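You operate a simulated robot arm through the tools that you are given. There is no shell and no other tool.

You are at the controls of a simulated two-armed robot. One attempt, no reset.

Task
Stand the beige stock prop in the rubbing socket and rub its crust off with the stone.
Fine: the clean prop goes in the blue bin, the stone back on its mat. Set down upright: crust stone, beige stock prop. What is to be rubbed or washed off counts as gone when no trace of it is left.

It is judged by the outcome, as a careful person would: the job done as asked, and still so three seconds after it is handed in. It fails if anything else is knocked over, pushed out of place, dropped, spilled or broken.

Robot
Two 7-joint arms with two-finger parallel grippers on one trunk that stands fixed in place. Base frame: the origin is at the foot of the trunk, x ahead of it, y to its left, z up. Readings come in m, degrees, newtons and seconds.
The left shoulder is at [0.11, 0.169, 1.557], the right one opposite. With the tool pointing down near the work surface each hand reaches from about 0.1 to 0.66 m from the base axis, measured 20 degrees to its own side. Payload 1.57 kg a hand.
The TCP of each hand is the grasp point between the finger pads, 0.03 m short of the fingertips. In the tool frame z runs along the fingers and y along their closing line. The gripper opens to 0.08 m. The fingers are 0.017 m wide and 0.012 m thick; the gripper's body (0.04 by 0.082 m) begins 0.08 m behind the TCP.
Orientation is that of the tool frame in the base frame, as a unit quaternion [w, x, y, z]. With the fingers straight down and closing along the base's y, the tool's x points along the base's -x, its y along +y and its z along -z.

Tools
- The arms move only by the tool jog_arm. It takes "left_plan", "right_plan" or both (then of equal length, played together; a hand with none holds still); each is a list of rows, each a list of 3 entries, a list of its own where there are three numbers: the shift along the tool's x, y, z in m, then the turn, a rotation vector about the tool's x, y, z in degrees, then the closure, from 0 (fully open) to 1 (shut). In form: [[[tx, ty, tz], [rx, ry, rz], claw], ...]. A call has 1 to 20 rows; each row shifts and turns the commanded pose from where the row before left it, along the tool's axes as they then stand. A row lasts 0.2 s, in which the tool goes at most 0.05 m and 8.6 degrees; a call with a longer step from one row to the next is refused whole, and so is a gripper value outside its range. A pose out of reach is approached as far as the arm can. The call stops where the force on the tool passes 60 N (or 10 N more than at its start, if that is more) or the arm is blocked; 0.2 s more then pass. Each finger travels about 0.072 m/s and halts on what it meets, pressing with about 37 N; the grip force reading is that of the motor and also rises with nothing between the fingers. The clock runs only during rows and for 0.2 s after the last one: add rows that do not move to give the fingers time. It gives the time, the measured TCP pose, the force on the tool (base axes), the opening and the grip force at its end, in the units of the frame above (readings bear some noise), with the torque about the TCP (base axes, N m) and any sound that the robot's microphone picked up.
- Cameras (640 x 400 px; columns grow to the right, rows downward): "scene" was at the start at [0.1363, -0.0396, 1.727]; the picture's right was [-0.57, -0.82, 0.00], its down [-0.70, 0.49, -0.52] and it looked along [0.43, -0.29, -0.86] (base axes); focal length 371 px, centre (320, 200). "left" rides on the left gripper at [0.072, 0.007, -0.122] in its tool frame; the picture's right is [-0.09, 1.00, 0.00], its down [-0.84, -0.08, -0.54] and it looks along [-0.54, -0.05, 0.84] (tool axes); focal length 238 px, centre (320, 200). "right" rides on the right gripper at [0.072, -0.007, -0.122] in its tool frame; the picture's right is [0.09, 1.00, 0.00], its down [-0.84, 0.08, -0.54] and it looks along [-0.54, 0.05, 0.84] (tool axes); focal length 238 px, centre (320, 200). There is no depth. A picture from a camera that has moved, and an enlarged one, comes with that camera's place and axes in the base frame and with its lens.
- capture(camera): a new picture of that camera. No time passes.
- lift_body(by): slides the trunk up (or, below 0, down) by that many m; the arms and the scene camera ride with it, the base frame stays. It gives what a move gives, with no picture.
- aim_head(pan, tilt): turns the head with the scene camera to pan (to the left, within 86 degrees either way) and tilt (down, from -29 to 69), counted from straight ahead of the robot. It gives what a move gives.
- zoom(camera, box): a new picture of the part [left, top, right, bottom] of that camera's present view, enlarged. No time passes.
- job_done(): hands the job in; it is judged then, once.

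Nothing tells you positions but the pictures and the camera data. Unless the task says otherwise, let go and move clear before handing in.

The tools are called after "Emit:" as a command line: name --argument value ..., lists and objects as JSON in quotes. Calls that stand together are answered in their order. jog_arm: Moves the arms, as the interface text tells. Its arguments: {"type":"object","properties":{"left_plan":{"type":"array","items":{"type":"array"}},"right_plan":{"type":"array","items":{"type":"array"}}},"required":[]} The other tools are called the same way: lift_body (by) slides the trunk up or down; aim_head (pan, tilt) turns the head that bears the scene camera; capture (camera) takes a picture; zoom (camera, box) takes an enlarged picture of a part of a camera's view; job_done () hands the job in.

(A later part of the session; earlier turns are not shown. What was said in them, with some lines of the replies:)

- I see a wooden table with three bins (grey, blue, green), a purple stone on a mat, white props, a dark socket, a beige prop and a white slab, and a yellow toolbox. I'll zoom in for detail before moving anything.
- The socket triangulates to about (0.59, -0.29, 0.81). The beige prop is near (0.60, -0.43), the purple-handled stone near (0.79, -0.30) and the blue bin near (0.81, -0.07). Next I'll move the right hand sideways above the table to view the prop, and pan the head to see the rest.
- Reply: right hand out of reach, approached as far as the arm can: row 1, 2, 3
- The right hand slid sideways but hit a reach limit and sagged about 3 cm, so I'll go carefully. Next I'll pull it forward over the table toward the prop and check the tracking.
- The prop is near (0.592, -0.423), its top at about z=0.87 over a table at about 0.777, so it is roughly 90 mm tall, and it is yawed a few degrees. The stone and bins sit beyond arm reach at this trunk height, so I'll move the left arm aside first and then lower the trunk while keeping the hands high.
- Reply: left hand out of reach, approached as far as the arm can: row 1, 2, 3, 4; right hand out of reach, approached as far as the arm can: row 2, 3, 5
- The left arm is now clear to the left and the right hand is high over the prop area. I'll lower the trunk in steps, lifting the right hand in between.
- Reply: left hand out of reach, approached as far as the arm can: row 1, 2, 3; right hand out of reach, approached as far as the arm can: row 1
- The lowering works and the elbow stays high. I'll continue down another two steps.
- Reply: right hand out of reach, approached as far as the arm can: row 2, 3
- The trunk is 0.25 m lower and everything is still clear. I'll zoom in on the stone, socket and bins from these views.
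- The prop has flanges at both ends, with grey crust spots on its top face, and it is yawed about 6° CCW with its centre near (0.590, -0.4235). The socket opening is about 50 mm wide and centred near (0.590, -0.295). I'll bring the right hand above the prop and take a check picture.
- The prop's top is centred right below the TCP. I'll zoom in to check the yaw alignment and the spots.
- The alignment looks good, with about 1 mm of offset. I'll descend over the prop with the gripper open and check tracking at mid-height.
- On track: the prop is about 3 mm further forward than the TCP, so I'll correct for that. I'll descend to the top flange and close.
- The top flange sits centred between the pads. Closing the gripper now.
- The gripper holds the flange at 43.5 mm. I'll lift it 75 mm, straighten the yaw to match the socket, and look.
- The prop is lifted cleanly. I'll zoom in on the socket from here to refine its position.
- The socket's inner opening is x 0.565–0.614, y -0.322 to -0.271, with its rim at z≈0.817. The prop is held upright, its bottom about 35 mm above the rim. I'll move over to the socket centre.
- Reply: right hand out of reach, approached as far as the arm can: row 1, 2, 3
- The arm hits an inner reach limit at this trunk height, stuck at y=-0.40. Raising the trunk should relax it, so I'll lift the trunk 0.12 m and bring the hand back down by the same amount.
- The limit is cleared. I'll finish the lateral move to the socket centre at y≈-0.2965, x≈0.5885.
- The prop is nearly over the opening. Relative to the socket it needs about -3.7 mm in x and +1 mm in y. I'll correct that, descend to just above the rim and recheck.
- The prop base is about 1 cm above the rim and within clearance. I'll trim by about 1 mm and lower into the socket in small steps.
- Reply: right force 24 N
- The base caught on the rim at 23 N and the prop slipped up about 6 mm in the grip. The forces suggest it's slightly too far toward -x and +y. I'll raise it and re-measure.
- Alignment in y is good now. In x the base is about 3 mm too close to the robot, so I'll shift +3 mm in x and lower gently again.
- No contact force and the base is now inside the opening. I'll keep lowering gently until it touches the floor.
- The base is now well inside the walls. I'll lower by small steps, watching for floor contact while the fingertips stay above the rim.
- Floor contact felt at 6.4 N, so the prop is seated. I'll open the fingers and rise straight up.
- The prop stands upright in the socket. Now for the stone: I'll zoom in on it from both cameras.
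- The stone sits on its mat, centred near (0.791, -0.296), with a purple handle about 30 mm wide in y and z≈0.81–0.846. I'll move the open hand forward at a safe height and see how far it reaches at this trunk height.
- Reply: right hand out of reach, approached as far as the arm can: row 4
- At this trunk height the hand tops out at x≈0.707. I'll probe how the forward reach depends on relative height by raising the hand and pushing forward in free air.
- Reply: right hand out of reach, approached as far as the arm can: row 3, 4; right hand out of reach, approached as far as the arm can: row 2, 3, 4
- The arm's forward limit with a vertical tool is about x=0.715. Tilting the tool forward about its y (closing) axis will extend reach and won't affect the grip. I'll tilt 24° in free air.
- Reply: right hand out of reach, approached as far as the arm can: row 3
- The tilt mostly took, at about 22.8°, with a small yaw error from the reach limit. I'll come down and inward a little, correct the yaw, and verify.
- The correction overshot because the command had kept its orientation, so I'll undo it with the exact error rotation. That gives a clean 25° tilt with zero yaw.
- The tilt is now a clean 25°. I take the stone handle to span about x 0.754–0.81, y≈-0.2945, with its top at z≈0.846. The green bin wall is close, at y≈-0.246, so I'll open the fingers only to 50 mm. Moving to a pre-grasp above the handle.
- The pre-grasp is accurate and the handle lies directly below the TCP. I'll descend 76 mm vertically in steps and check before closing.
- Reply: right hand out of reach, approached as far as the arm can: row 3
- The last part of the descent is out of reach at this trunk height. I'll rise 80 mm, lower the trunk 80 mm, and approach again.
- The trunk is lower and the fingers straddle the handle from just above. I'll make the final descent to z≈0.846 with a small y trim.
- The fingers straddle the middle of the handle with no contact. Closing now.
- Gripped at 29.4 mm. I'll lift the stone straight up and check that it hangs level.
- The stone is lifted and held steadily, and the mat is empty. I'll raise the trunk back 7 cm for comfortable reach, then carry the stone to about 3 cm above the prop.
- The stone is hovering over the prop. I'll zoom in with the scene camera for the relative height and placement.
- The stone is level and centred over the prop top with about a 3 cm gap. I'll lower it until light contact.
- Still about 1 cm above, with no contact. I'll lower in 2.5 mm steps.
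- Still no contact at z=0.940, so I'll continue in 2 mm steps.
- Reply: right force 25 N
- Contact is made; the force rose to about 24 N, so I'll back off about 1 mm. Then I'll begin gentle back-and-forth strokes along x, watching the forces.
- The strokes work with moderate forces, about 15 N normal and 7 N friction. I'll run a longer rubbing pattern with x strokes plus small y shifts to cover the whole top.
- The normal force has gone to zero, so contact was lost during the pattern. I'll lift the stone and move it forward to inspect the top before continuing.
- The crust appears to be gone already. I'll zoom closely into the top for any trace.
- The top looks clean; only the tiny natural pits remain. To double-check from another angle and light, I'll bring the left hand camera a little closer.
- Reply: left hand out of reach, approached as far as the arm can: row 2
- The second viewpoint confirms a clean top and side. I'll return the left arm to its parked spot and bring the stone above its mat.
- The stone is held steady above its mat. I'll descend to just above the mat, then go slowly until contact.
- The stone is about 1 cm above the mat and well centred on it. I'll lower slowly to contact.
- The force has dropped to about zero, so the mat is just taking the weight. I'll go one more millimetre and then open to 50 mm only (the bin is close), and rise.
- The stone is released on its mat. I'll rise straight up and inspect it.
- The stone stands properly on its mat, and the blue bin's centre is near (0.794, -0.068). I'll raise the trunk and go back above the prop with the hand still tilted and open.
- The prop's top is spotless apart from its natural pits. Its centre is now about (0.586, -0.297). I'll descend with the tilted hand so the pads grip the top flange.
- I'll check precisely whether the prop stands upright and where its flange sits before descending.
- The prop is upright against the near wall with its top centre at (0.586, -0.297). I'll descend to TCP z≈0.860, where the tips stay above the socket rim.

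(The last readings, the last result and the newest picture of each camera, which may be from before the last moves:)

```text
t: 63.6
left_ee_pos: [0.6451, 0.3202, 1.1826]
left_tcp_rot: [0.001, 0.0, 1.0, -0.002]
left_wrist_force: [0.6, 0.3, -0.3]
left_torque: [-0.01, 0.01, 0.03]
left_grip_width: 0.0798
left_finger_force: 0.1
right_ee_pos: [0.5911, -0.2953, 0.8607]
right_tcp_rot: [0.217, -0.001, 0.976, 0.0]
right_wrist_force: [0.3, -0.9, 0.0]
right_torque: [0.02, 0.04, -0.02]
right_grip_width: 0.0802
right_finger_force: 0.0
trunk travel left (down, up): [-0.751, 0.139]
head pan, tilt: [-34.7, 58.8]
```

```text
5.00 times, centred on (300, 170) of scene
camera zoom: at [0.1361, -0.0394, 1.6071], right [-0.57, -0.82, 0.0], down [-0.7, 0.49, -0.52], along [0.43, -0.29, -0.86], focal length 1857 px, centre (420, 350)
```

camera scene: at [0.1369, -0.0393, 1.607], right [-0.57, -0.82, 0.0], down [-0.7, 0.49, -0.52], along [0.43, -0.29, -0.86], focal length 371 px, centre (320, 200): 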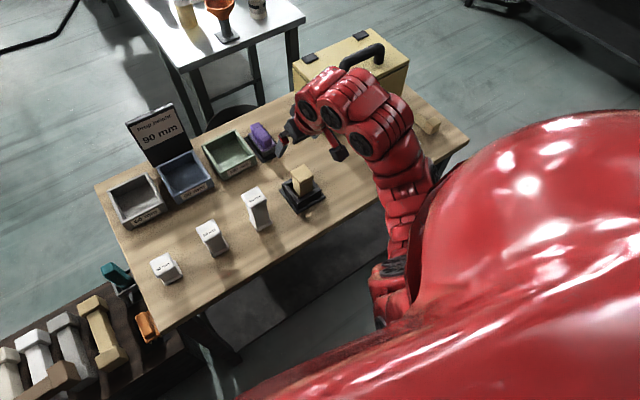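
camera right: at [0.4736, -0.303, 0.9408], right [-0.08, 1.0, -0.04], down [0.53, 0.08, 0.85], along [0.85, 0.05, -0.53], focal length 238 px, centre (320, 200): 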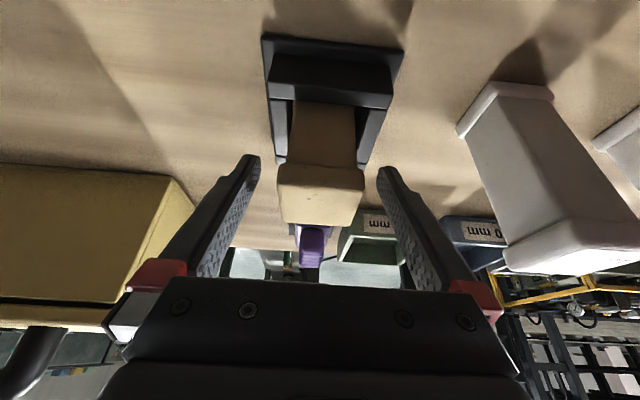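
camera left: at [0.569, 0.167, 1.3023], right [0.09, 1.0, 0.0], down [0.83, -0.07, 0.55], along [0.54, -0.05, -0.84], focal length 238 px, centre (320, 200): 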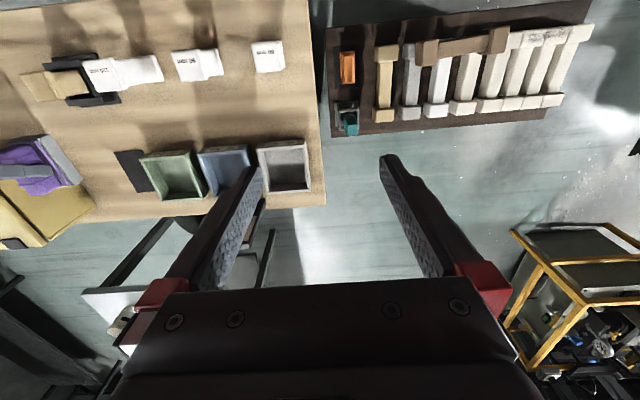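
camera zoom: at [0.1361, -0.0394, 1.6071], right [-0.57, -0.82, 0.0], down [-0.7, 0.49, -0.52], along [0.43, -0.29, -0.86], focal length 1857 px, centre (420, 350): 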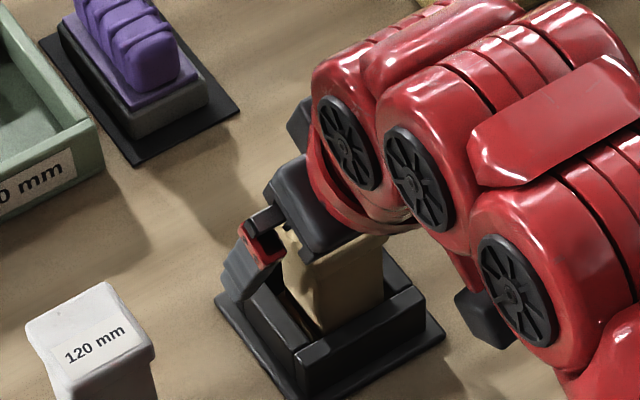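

The flange is centred between the tilted fingers. Closing.

Emit:
jog_arm --right_plan '[[[0, 0, 0], [0, 0, 0], 0.4], [[0, 0, 0], [0, 0, 0], 1], [[0, 0, 0], [0, 0, 0], 1], [[0, 0, 0], [0, 0, 0], 1]]'

Emit:
capture --camera "right"

```text
t: 64.6
left_ee_pos: [0.6447, 0.3205, 1.1828]
left_tcp_rot: [0.002, 0.0, 1.0, -0.001]
left_wrist_force: [0.1, 0.8, -1.0]
left_torque: [0.0, 0.03, -0.01]
left_grip_width: 0.0801
left_finger_force: 0.1
right_ee_pos: [0.5912, -0.2962, 0.8616]
right_tcp_rot: [0.217, -0.001, 0.976, 0.001]
right_wrist_force: [-0.1, 0.2, -0.1]
right_torque: [-0.02, -0.04, -0.01]
right_grip_width: 0.0438
right_finger_force: 37.2
trunk travel left (down, up): [-0.751, 0.139]
head pan, tilt: [-34.7, 58.8]
```

```text
taken
camera right: at [0.4736, -0.3031, 0.9408], right [-0.08, 1.0, -0.04], down [0.53, 0.08, 0.85], along [0.84, 0.05, -0.53], focal length 238 px, centre (320, 200)
```

right: 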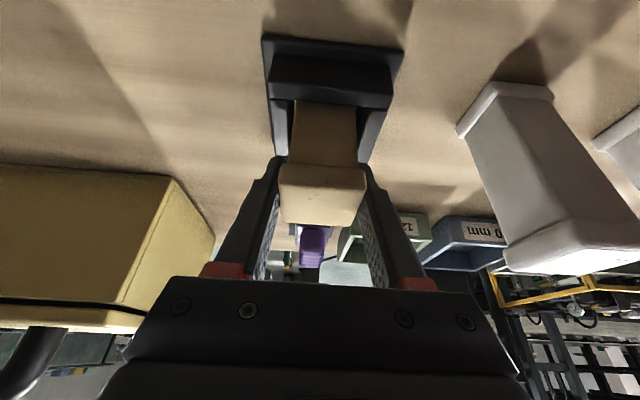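

Gripped at 43.8 mm. I'll lift straight out of the socket, slowly at first.

Emit:
jog_arm --right_plan '[[[-0.0042, 0, -0.0091], [0, 0, 0], 1], [[-0.0085, 0, -0.0181], [0, 0, 0], 1], [[-0.0127, 0, -0.0272], [0, 0, 0], 1], [[-0.0127, 0, -0.0272], [0, 0, 0], 1], [[-0.0127, 0, -0.0272], [0, 0, 0], 1], [[0, 0, 0], [0, 0, 0], 1]]'

Emit:
capture --camera "right"

Emit:
zoom --camera "scene" --box '[240, 90, 350, 220]'

```text
t: 66.0
left_ee_pos: [0.6455, 0.3215, 1.1832]
left_tcp_rot: [0.001, 0.0, 1.0, 0.0]
left_wrist_force: [1.0, 0.6, -0.1]
left_torque: [0.01, -0.01, -0.01]
left_grip_width: 0.0799
left_finger_force: 0.1
right_ee_pos: [0.5889, -0.2979, 0.9822]
right_tcp_rot: [0.216, 0.0, 0.976, 0.001]
right_wrist_force: [0.4, 0.3, -1.6]
right_torque: [0.0, 0.02, 0.0]
right_grip_width: 0.0436
right_finger_force: 36.8
trunk travel left (down, up): [-0.751, 0.139]
head pan, tilt: [-34.7, 58.8]
```

```text
taken
camera right: at [0.4723, -0.3049, 1.0603], right [-0.08, 1.0, -0.04], down [0.53, 0.08, 0.85], along [0.84, 0.05, -0.53], focal length 238 px, centre (320, 200)
```

right: 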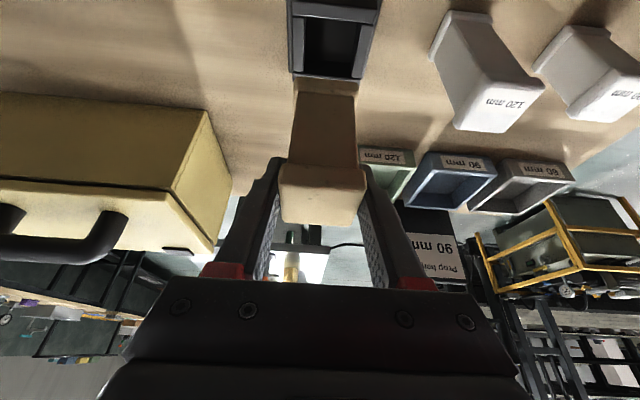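

```text
3.08 times, centred on (295, 155) of scene
camera zoom: at [0.1367, -0.0394, 1.607], right [-0.57, -0.82, 0.0], down [-0.7, 0.49, -0.52], along [0.43, -0.29, -0.86], focal length 1143 px, centre (397, 338)
```

zoom: 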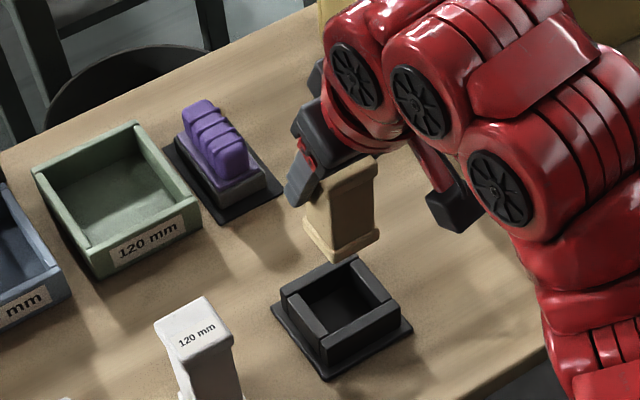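

The prop is out of the socket and upright. I'll carry it forward and left at a safe height toward the blue bin.

Emit:
jog_arm --right_plan '[[[-0.0344, 0.02, 0.005], [0, 0, 0], 1], [[-0.0344, 0.02, 0.005], [0, 0, 0], 1], [[-0.0344, 0.02, 0.005], [0, 0, 0], 1], [[0, 0, 0], [0, 0, 0], 1]]'

Emit:
jog_arm --right_plan '[[[-0.0207, 0.033, 0.003], [0, 0, 0], 1], [[-0.0207, 0.033, 0.003], [0, 0, 0], 1], [[-0.0207, 0.033, 0.003], [0, 0, 0], 1], [[-0.0207, 0.033, 0.003], [0, 0, 0], 1], [[-0.0207, 0.033, 0.003], [0, 0, 0], 1], [[0, 0, 0], [0, 0, 0], 1]]'

Emit:
capture --camera "right"

Emit:
capture --camera "scene"

```text
t: 67.0
left_ee_pos: [0.6449, 0.3211, 1.1833]
left_tcp_rot: [0.002, 0.001, 1.0, 0.0]
left_wrist_force: [-0.3, -0.3, -0.4]
left_torque: [0.02, 0.01, 0.02]
left_grip_width: 0.0802
left_finger_force: 0.1
right_ee_pos: [0.6886, -0.2386, 1.0107]
right_tcp_rot: [0.217, 0.0, 0.976, 0.001]
right_wrist_force: [0.0, -0.5, -0.9]
right_torque: [-0.02, -0.03, -0.04]
right_grip_width: 0.0436
right_finger_force: 37.2
trunk travel left (down, up): [-0.751, 0.139]
head pan, tilt: [-34.7, 58.8]
```

```text
t: 68.4
left_ee_pos: [0.645, 0.3196, 1.1825]
left_tcp_rot: [0.001, -0.001, 1.0, 0.0]
left_wrist_force: [-0.7, -0.2, 0.6]
left_torque: [0.04, -0.03, 0.02]
left_grip_width: 0.0802
left_finger_force: 0.0
right_ee_pos: [0.7905, -0.0705, 1.0431]
right_tcp_rot: [0.217, -0.001, 0.976, 0.002]
right_wrist_force: [0.3, 0.7, -1.0]
right_torque: [0.01, -0.01, 0.01]
right_grip_width: 0.0439
right_finger_force: 36.7
trunk travel left (down, up): [-0.751, 0.139]
head pan, tilt: [-34.7, 58.8]
```

```text
taken
camera right: at [0.6734, -0.0779, 1.1222], right [-0.08, 1.0, -0.04], down [0.53, 0.08, 0.85], along [0.85, 0.05, -0.53], focal length 238 px, centre (320, 200)
```

right: 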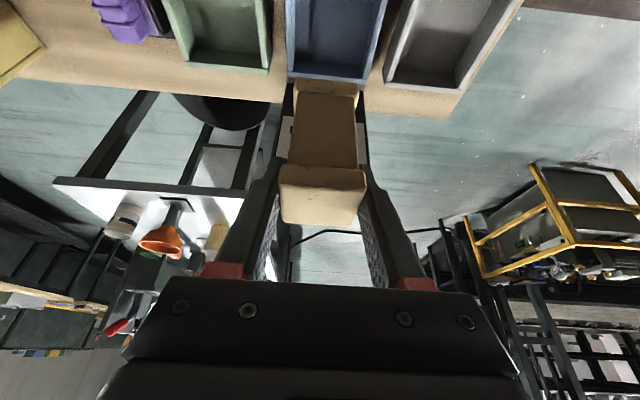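

```text
taken
camera scene: at [0.1363, -0.0402, 1.607], right [-0.57, -0.82, 0.0], down [-0.7, 0.49, -0.52], along [0.43, -0.29, -0.86], focal length 371 px, centre (320, 200)
```

scene: 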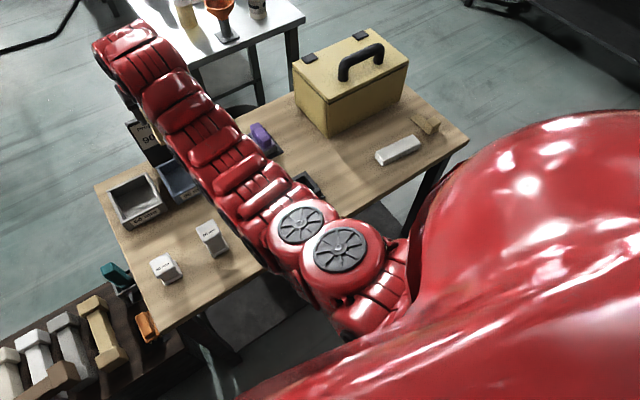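

The prop hovers near the blue bin. I'll zoom in to locate the bin relative to the prop.

Emit:
zoom --camera "right" --box '[240, 0, 420, 120]'

Emit:
zoom --camera "scene" --box '[90, 90, 230, 240]'

```text
3.33 times, centred on (330, 60) of right
camera zoom: at [0.6734, -0.0779, 1.1222], right [-0.08, 1.0, -0.04], down [0.53, 0.08, 0.85], along [0.85, 0.05, -0.53], focal length 794 px, centre (287, 667)
```

zoom: 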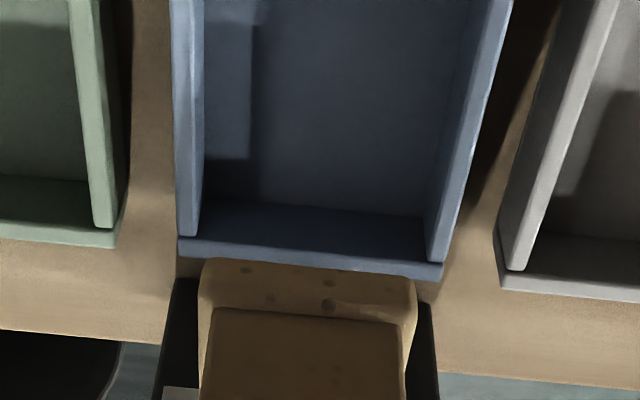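

```text
2.67 times, centred on (160, 165) of scene
camera zoom: at [0.1363, -0.0402, 1.607], right [-0.57, -0.82, 0.0], down [-0.7, 0.49, -0.52], along [0.43, -0.29, -0.86], focal length 990 px, centre (747, 293)
```

zoom: 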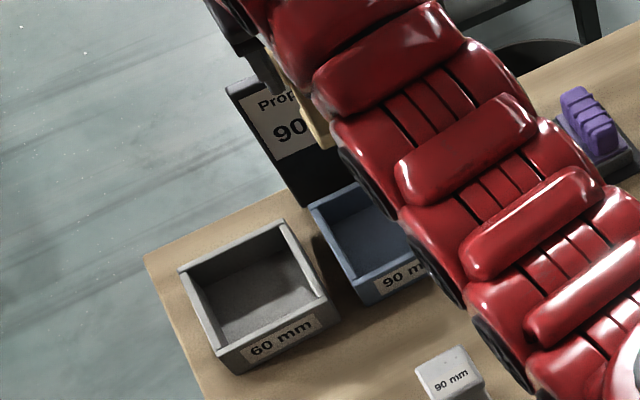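

The bin's inside spans about y -0.1085 to -0.021, x 0.745 to 0.845, so its centre is near (0.795, -0.065). The prop is 7 mm to the right of that; I'll correct it and then lower the trunk for reach.

Emit:
jog_arm --right_plan '[[[-0.0036, 0.0069, 0.0017], [0, 0, 0], 1], [[0, 0, 0], [0, 0, 0], 1]]'

Emit:
lift_body --by -0.09

Emit:
capture --camera "right"

Emit:
zoom --camera "right" --box '[240, 0, 420, 120]'

Emit:
capture --camera "scene"

```text
t: 69.0
left_ee_pos: [0.6457, 0.319, 1.1832]
left_tcp_rot: [0.001, 0.0, 1.0, 0.0]
left_wrist_force: [-0.1, 0.4, 0.0]
left_torque: [0.01, 0.0, 0.02]
left_grip_width: 0.0797
left_finger_force: 0.0
right_ee_pos: [0.7932, -0.0654, 1.0416]
right_tcp_rot: [0.216, 0.001, 0.976, 0.001]
right_wrist_force: [-0.6, 0.5, -1.7]
right_torque: [0.01, -0.02, -0.01]
right_grip_width: 0.0436
right_finger_force: 37.4
trunk travel left (down, up): [-0.751, 0.139]
head pan, tilt: [-34.7, 58.8]
```

```text
t: 70.2
left_ee_pos: [0.6451, 0.3209, 1.0923]
left_tcp_rot: [0.001, -0.001, 1.0, -0.001]
left_wrist_force: [0.5, 0.3, 0.1]
left_torque: [0.0, -0.02, -0.02]
left_grip_width: 0.0801
left_finger_force: 0.1
right_ee_pos: [0.7939, -0.0647, 0.952]
right_tcp_rot: [0.218, 0.0, 0.976, 0.001]
right_wrist_force: [0.5, 0.1, -1.0]
right_torque: [0.01, -0.05, -0.01]
right_grip_width: 0.0438
right_finger_force: 36.9
trunk travel left (down, up): [-0.661, 0.229]
head pan, tilt: [-34.7, 58.8]
```

```text
taken
camera right: at [0.6767, -0.0709, 1.0314], right [-0.08, 1.0, -0.04], down [0.53, 0.08, 0.85], along [0.84, 0.05, -0.53], focal length 238 px, centre (320, 200)
```

right: 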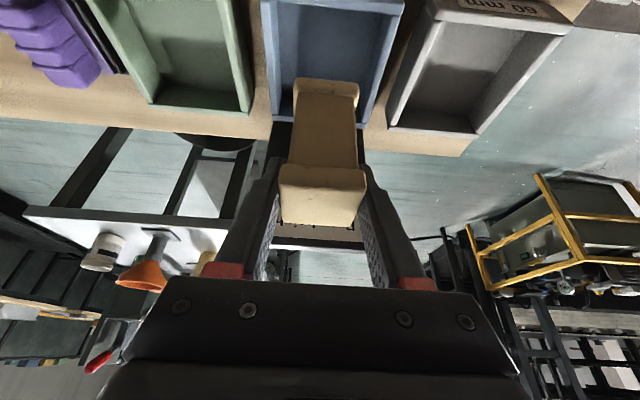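

```text
3.33 times, centred on (330, 60) of right
camera zoom: at [0.6767, -0.0709, 1.0314], right [-0.08, 1.0, -0.04], down [0.53, 0.08, 0.85], along [0.84, 0.05, -0.53], focal length 794 px, centre (287, 667)
```

zoom: 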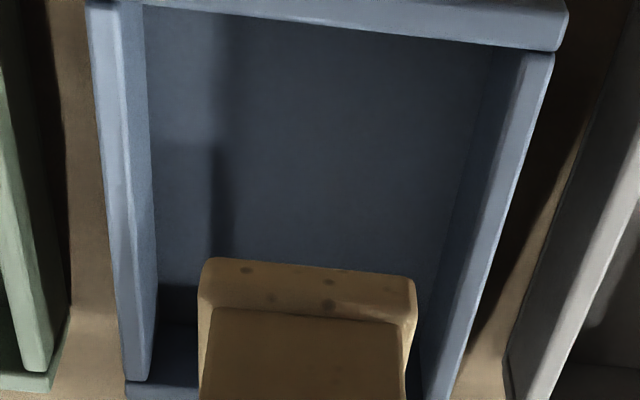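

```text
taken
camera scene: at [0.1361, -0.0395, 1.5171], right [-0.57, -0.82, 0.0], down [-0.7, 0.49, -0.52], along [0.43, -0.29, -0.86], focal length 371 px, centre (320, 200)
```

scene: 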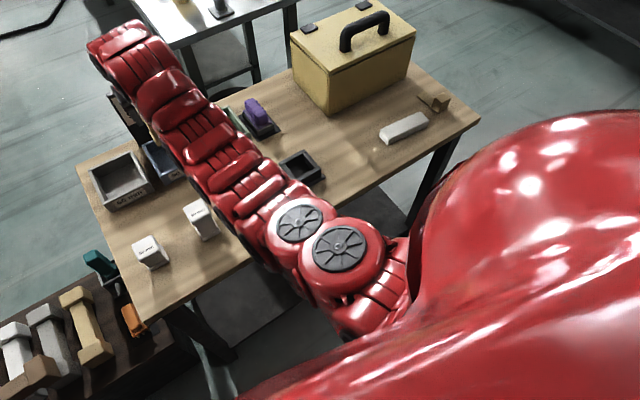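

The prop is well centred over the blue bin. I'll descend 80 mm and then go slowly to the floor.

Emit:
jog_arm --right_plan '[[[0.0113, 0, 0.0242], [0, 0, 0], 1], [[0.0113, 0, 0.0242], [0, 0, 0], 1], [[0.0112, 0, 0.0241], [0, 0, 0], 1], [[0, 0, 0], [0, 0, 0], 1]]'

Emit:
capture --camera "right"

Emit:
zoom --camera "right" --box '[240, 0, 420, 140]'

```text
t: 71.2
left_ee_pos: [0.6451, 0.321, 1.0929]
left_tcp_rot: [0.002, 0.0, 1.0, 0.0]
left_wrist_force: [0.1, -0.2, -0.1]
left_torque: [-0.03, 0.0, -0.01]
left_grip_width: 0.0801
left_finger_force: 0.0
right_ee_pos: [0.7945, -0.0635, 0.8711]
right_tcp_rot: [0.217, 0.0, 0.976, 0.0]
right_wrist_force: [0.2, -0.4, -1.1]
right_torque: [-0.02, 0.01, 0.01]
right_grip_width: 0.0437
right_finger_force: 37.0
trunk travel left (down, up): [-0.661, 0.229]
head pan, tilt: [-34.7, 58.8]
```

```text
taken
camera right: at [0.6772, -0.07, 0.9497], right [-0.08, 1.0, -0.04], down [0.53, 0.08, 0.85], along [0.84, 0.05, -0.53], focal length 238 px, centre (320, 200)
```

right: 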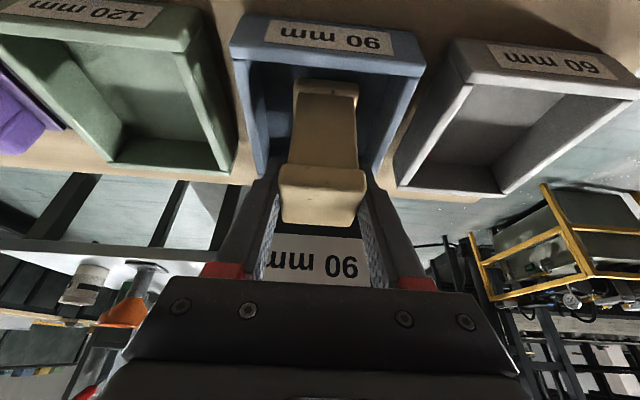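

```text
2.86 times, centred on (330, 70) of right
camera zoom: at [0.6772, -0.07, 0.9497], right [-0.08, 1.0, -0.04], down [0.53, 0.08, 0.85], along [0.84, 0.05, -0.53], focal length 681 px, centre (291, 571)
```

zoom: 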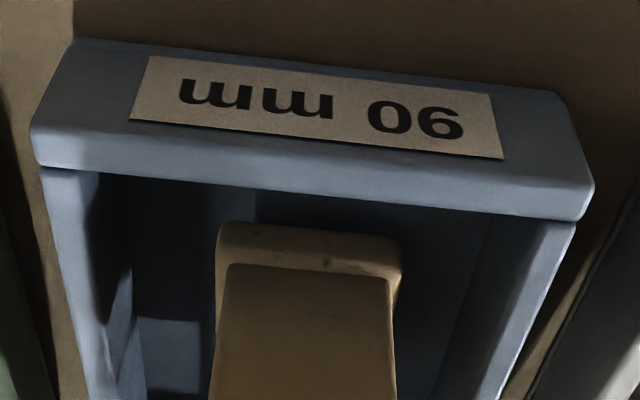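

The prop is inside the bin, about 1–1.5 cm above its floor. I'll lower in small steps to contact.

Emit:
jog_arm --right_plan '[[[0.0017, 0, 0.0036], [0, 0, 0], 1], [[0.0017, 0, 0.0036], [0, 0, 0], 1], [[0, 0, 0], [0, 0, 0], 1]]'

Emit:
jog_arm --right_plan '[[[0.00085, 0, 0.00181], [0, 0, 0], 1], [[0, 0, 0], [0, 0, 0], 1]]'

Emit:
jog_arm --right_plan '[[[0.00065, 0, 0.00136], [0, 0, 0], 1], [[0, 0, 0], [0, 0, 0], 1]]'

```text
t: 72.0
left_ee_pos: [0.6436, 0.321, 1.0914]
left_tcp_rot: [0.001, 0.0, 1.0, -0.001]
left_wrist_force: [0.9, -0.2, 0.6]
left_torque: [0.04, 0.03, 0.02]
left_grip_width: 0.08
left_finger_force: 0.1
right_ee_pos: [0.794, -0.0634, 0.8623]
right_tcp_rot: [0.215, 0.0, 0.977, 0.0]
right_wrist_force: [0.2, -0.4, -1.3]
right_torque: [0.03, 0.0, -0.02]
right_grip_width: 0.0434
right_finger_force: 37.3
trunk travel left (down, up): [-0.661, 0.229]
head pan, tilt: [-34.7, 58.8]
```

```text
t: 72.6
left_ee_pos: [0.6448, 0.3219, 1.0924]
left_tcp_rot: [0.001, 0.001, 1.0, 0.0]
left_wrist_force: [0.7, -0.1, -0.8]
left_torque: [0.03, 0.0, 0.01]
left_grip_width: 0.08
left_finger_force: 0.0
right_ee_pos: [0.7935, -0.0643, 0.8617]
right_tcp_rot: [0.217, 0.0, 0.976, 0.0]
right_wrist_force: [0.0, 0.2, -1.9]
right_torque: [0.01, -0.02, 0.02]
right_grip_width: 0.0435
right_finger_force: 36.9
trunk travel left (down, up): [-0.661, 0.229]
head pan, tilt: [-34.7, 58.8]
```

```text
t: 73.2
left_ee_pos: [0.6447, 0.3197, 1.0919]
left_tcp_rot: [0.002, -0.001, 1.0, 0.0]
left_wrist_force: [0.6, 0.0, 0.4]
left_torque: [0.01, 0.02, 0.03]
left_grip_width: 0.0799
left_finger_force: 0.0
right_ee_pos: [0.7954, -0.0637, 0.861]
right_tcp_rot: [0.217, -0.001, 0.976, 0.001]
right_wrist_force: [-1.0, -0.3, 3.1]
right_torque: [-0.1, 0.19, 0.01]
right_grip_width: 0.0436
right_finger_force: 37.6
trunk travel left (down, up): [-0.661, 0.229]
head pan, tilt: [-34.7, 58.8]
```

Floor contact is felt (about 5 N net). I'll open only to about 56 mm to stay within the bin walls, then check.

Emit:
jog_arm --right_plan '[[[0, 0, 0], [0, 0, 0], 0.4], [[0, 0, 0], [0, 0, 0], 0.3], [[0, 0, 0], [0, 0, 0], 0.3]]'

Emit:
capture --camera "right"

```text
t: 74.0
left_ee_pos: [0.6454, 0.3192, 1.0924]
left_tcp_rot: [0.002, 0.001, 1.0, 0.0]
left_wrist_force: [0.0, -0.8, -0.3]
left_torque: [0.0, 0.0, 0.01]
left_grip_width: 0.0802
left_finger_force: 0.0
right_ee_pos: [0.7949, -0.0634, 0.8606]
right_tcp_rot: [0.218, 0.0, 0.976, 0.001]
right_wrist_force: [-0.6, 0.4, -0.2]
right_torque: [0.0, -0.02, 0.01]
right_grip_width: 0.056
right_finger_force: 0.1
trunk travel left (down, up): [-0.661, 0.229]
head pan, tilt: [-34.7, 58.8]
```

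```text
taken
camera right: at [0.6777, -0.0702, 0.9399], right [-0.08, 1.0, -0.04], down [0.53, 0.08, 0.85], along [0.84, 0.05, -0.53], focal length 238 px, centre (320, 200)
```

right: 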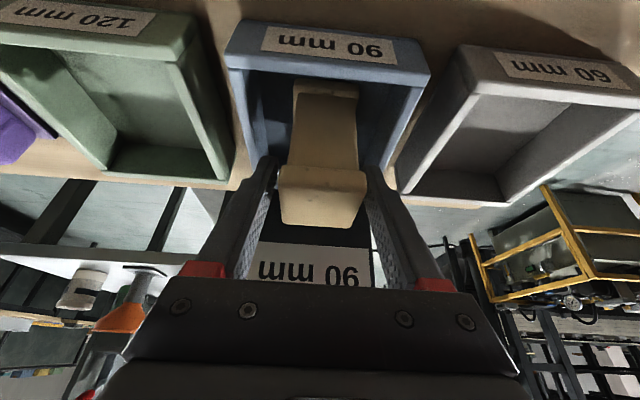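

The prop stands free in the blue bin. I'll rise straight up and verify.

Emit:
jog_arm --right_plan '[[[-0.0042, 0, -0.0091], [0, 0, 0], 0.3], [[-0.0085, 0, -0.0181], [0, 0, 0], 0.3], [[-0.0127, 0, -0.0272], [0, 0, 0], 0.3], [[-0.0148, 0, -0.0317], [0, 0, 0], 0.3], [[-0.0148, 0, -0.0317], [0, 0, 0], 0.3], [[0, 0, 0], [0, 0, 0], 0.3]]'

Emit:
capture --camera "right"

Emit:
zoom --camera "right" --box '[240, 0, 420, 120]'

```text
t: 75.4
left_ee_pos: [0.6442, 0.3209, 1.0917]
left_tcp_rot: [0.0, 0.0, 1.0, -0.002]
left_wrist_force: [-0.5, 0.1, 0.3]
left_torque: [-0.03, -0.01, 0.01]
left_grip_width: 0.08
left_finger_force: 0.1
right_ee_pos: [0.7954, -0.0626, 0.9923]
right_tcp_rot: [0.217, 0.0, 0.976, 0.001]
right_wrist_force: [-0.5, 0.1, 0.2]
right_torque: [0.0, -0.02, -0.01]
right_grip_width: 0.0559
right_finger_force: 0.2
trunk travel left (down, up): [-0.661, 0.229]
head pan, tilt: [-34.7, 58.8]
```

```text
taken
camera right: at [0.6784, -0.0691, 1.0714], right [-0.08, 1.0, -0.04], down [0.53, 0.08, 0.85], along [0.84, 0.05, -0.53], focal length 238 px, centre (320, 200)
```

right: 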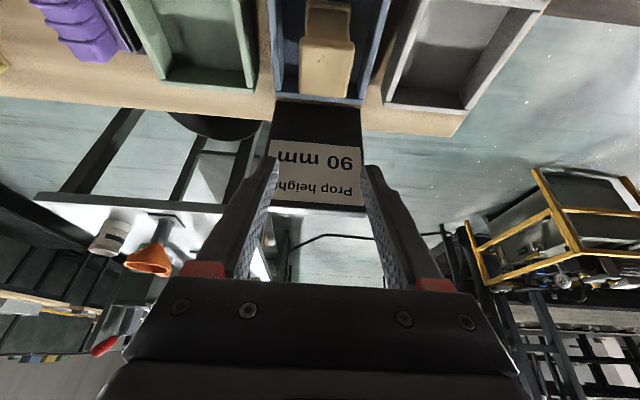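

```text
3.33 times, centred on (330, 60) of right
camera zoom: at [0.6784, -0.0691, 1.0714], right [-0.08, 1.0, -0.04], down [0.53, 0.08, 0.85], along [0.84, 0.05, -0.53], focal length 794 px, centre (287, 667)
```

zoom: 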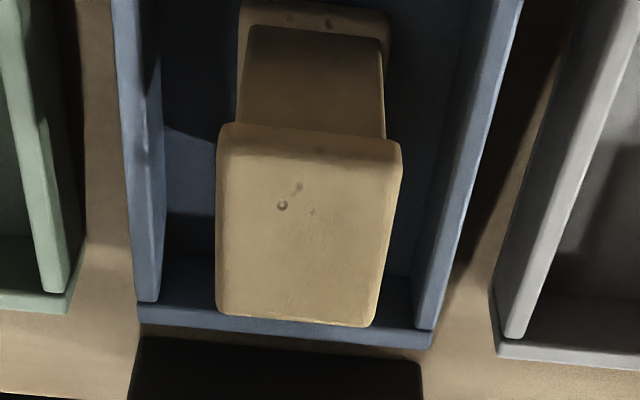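

The prop stands upright and clean in the blue bin. I'll raise the trunk and withdraw the right arm to the side for a full final look.

Emit:
lift_body --by 0.1

Emit:
jog_arm --right_plan '[[[0.0155, -0.0357, -0.0072], [0, 0, 0], 0.3], [[0.0155, -0.0357, -0.0072], [0, 0, 0], 0.3], [[0.0155, -0.0357, -0.0072], [0, 0, 0], 0.3], [[0.0155, -0.0357, -0.0072], [0, 0, 0], 0.3], [[0.0155, -0.0357, -0.0072], [0, 0, 0], 0.2], [[0.0155, -0.0357, -0.0072], [0, 0, 0], 0.1], [[0.0155, -0.0357, -0.0072], [0, 0, 0], 0], [[0, 0, 0], [0, 0, 0], 0]]'

Emit:
capture --camera "scene"

Emit:
capture --camera "right"

Emit:
capture --camera "left"

```text
t: 76.7
left_ee_pos: [0.646, 0.3201, 1.1921]
left_tcp_rot: [0.001, 0.001, 1.0, -0.001]
left_wrist_force: [-0.6, 0.0, -0.6]
left_torque: [-0.01, 0.01, 0.0]
left_grip_width: 0.08
left_finger_force: 0.0
right_ee_pos: [0.796, -0.0618, 1.0911]
right_tcp_rot: [0.217, 0.0, 0.976, 0.001]
right_wrist_force: [0.2, -0.1, 0.6]
right_torque: [-0.01, 0.0, 0.0]
right_grip_width: 0.0561
right_finger_force: 0.0
trunk travel left (down, up): [-0.761, 0.129]
head pan, tilt: [-34.7, 58.8]
```

```text
t: 78.5
left_ee_pos: [0.6451, 0.3223, 1.1921]
left_tcp_rot: [0.001, 0.0, 1.0, 0.0]
left_wrist_force: [0.2, -0.1, 0.0]
left_torque: [-0.03, 0.0, -0.01]
left_grip_width: 0.0801
left_finger_force: 0.0
right_ee_pos: [0.6747, -0.3128, 1.092]
right_tcp_rot: [0.216, 0.001, 0.976, -0.001]
right_wrist_force: [-0.9, 0.6, 1.0]
right_torque: [0.0, 0.0, -0.01]
right_grip_width: 0.0798
right_finger_force: 0.1
trunk travel left (down, up): [-0.761, 0.129]
head pan, tilt: [-34.7, 58.8]
```

```text
taken
camera scene: at [0.1368, -0.0382, 1.617], right [-0.57, -0.82, 0.0], down [-0.7, 0.49, -0.52], along [0.43, -0.3, -0.86], focal length 371 px, centre (320, 200)
```

scene: 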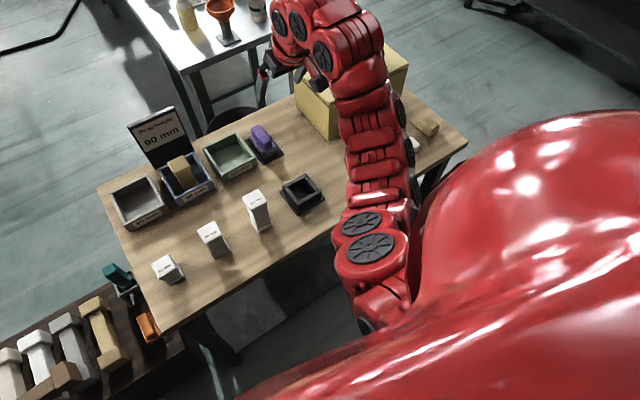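

```text
taken
camera right: at [0.5571, -0.3181, 1.1718], right [-0.08, 1.0, -0.04], down [0.53, 0.08, 0.85], along [0.84, 0.05, -0.53], focal length 238 px, centre (320, 200)
```

right: 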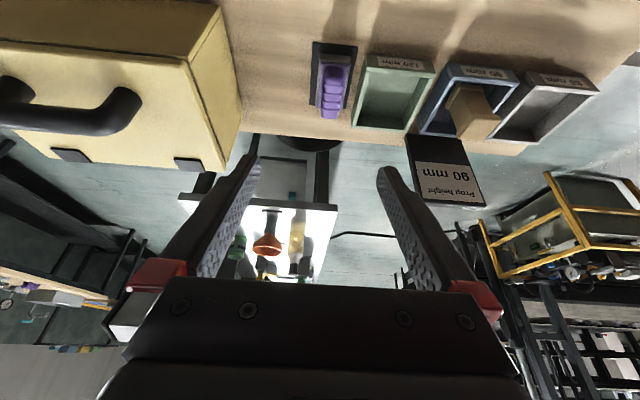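

```text
taken
camera left: at [0.5716, 0.3279, 1.3139], right [0.09, 1.0, 0.0], down [0.84, -0.08, 0.54], along [0.54, -0.05, -0.84], focal length 238 px, centre (320, 200)
```

left: 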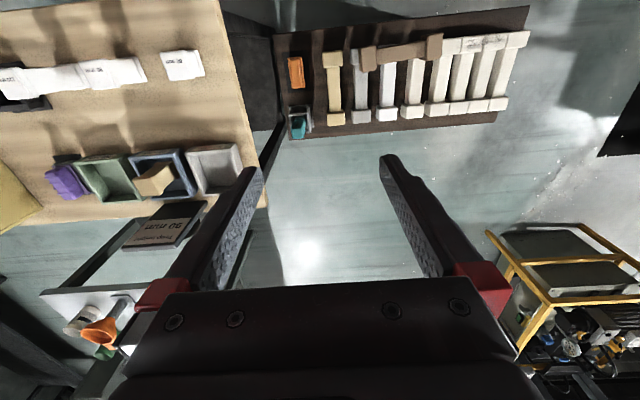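

Everything appears in place. One last close look at the bin, the prop's visible faces, the stone and the socket.

Emit:
zoom --camera "scene" --box '[140, 110, 330, 225]'

Emit:
zoom --camera "scene" --box '[155, 140, 215, 210]'

Emit:
zoom --camera "left" --box '[30, 130, 220, 230]'

Emit:
zoom --camera "right" --box '[420, 50, 530, 150]'

```text
3.37 times, centred on (235, 168) of scene
camera zoom: at [0.1368, -0.0382, 1.617], right [-0.57, -0.82, 0.0], down [-0.7, 0.49, -0.52], along [0.43, -0.3, -0.86], focal length 1251 px, centre (606, 310)
```

zoom: 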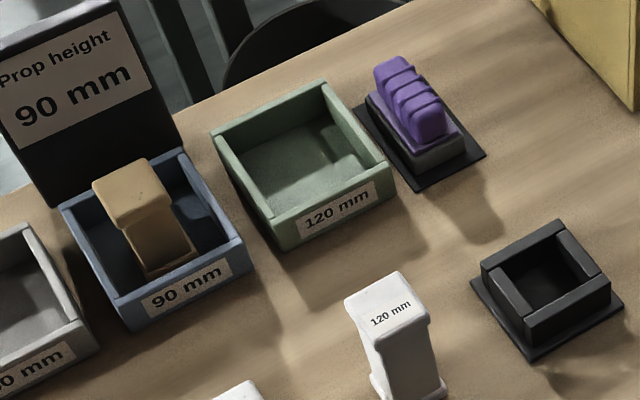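

```text
5.71 times, centred on (185, 175) of scene
camera zoom: at [0.1368, -0.0382, 1.617], right [-0.57, -0.82, 0.0], down [-0.7, 0.49, -0.52], along [0.43, -0.3, -0.86], focal length 2122 px, centre (1091, 343)
```

zoom: 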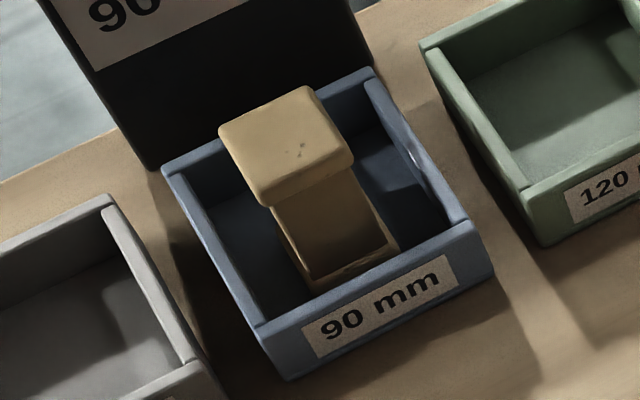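

```text
3.37 times, centred on (125, 180) of left
camera zoom: at [0.5716, 0.3279, 1.3139], right [0.09, 1.0, 0.0], down [0.84, -0.08, 0.54], along [0.54, -0.05, -0.84], focal length 803 px, centre (977, 267)
```

zoom: 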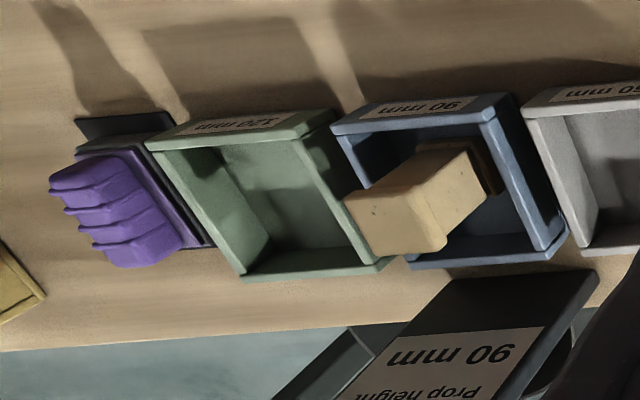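

```text
4.00 times, centred on (475, 100) of right
camera zoom: at [0.5571, -0.3181, 1.1718], right [-0.08, 1.0, -0.04], down [0.53, 0.08, 0.85], along [0.84, 0.05, -0.53], focal length 953 px, centre (-300, 600)
```

zoom: 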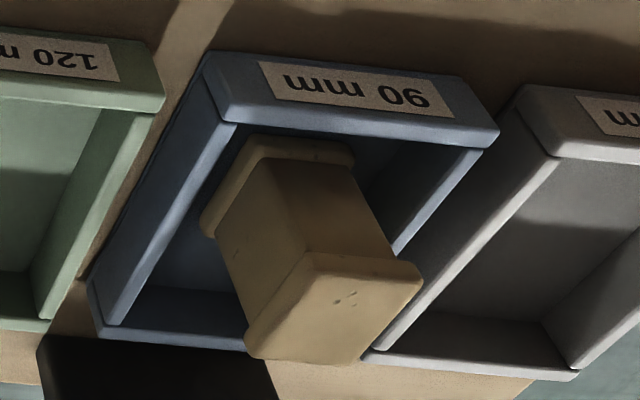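

The clean prop stands upright in the blue bin, and the stone is upright on its mat. The socket, gauge props and toolbox are where they were. Both hands are empty and clear, so I'm handing in.

Emit:
job_done

```text
The job is handed in.
```

The job is handed in. The prop's crust is rubbed off, and it stands upright in the blue bin. The stone is back upright on its mat.

- **Crust:** I rubbed the prop's top face in the socket with the stone. Close-up pictures from three cameras afterwards show no grey spots left. A few small pits remain, which look like the prop's own surface; they were there before the rubbing.
- **Prop:** The base caught on the socket rim on the first try, at about 23 N. I lifted it, shifted it about 3 mm and seated it without force.
- **Everything else:** The pictures show nothing else knocked over or moved, and both hands were empty and clear of the objects before handing in.
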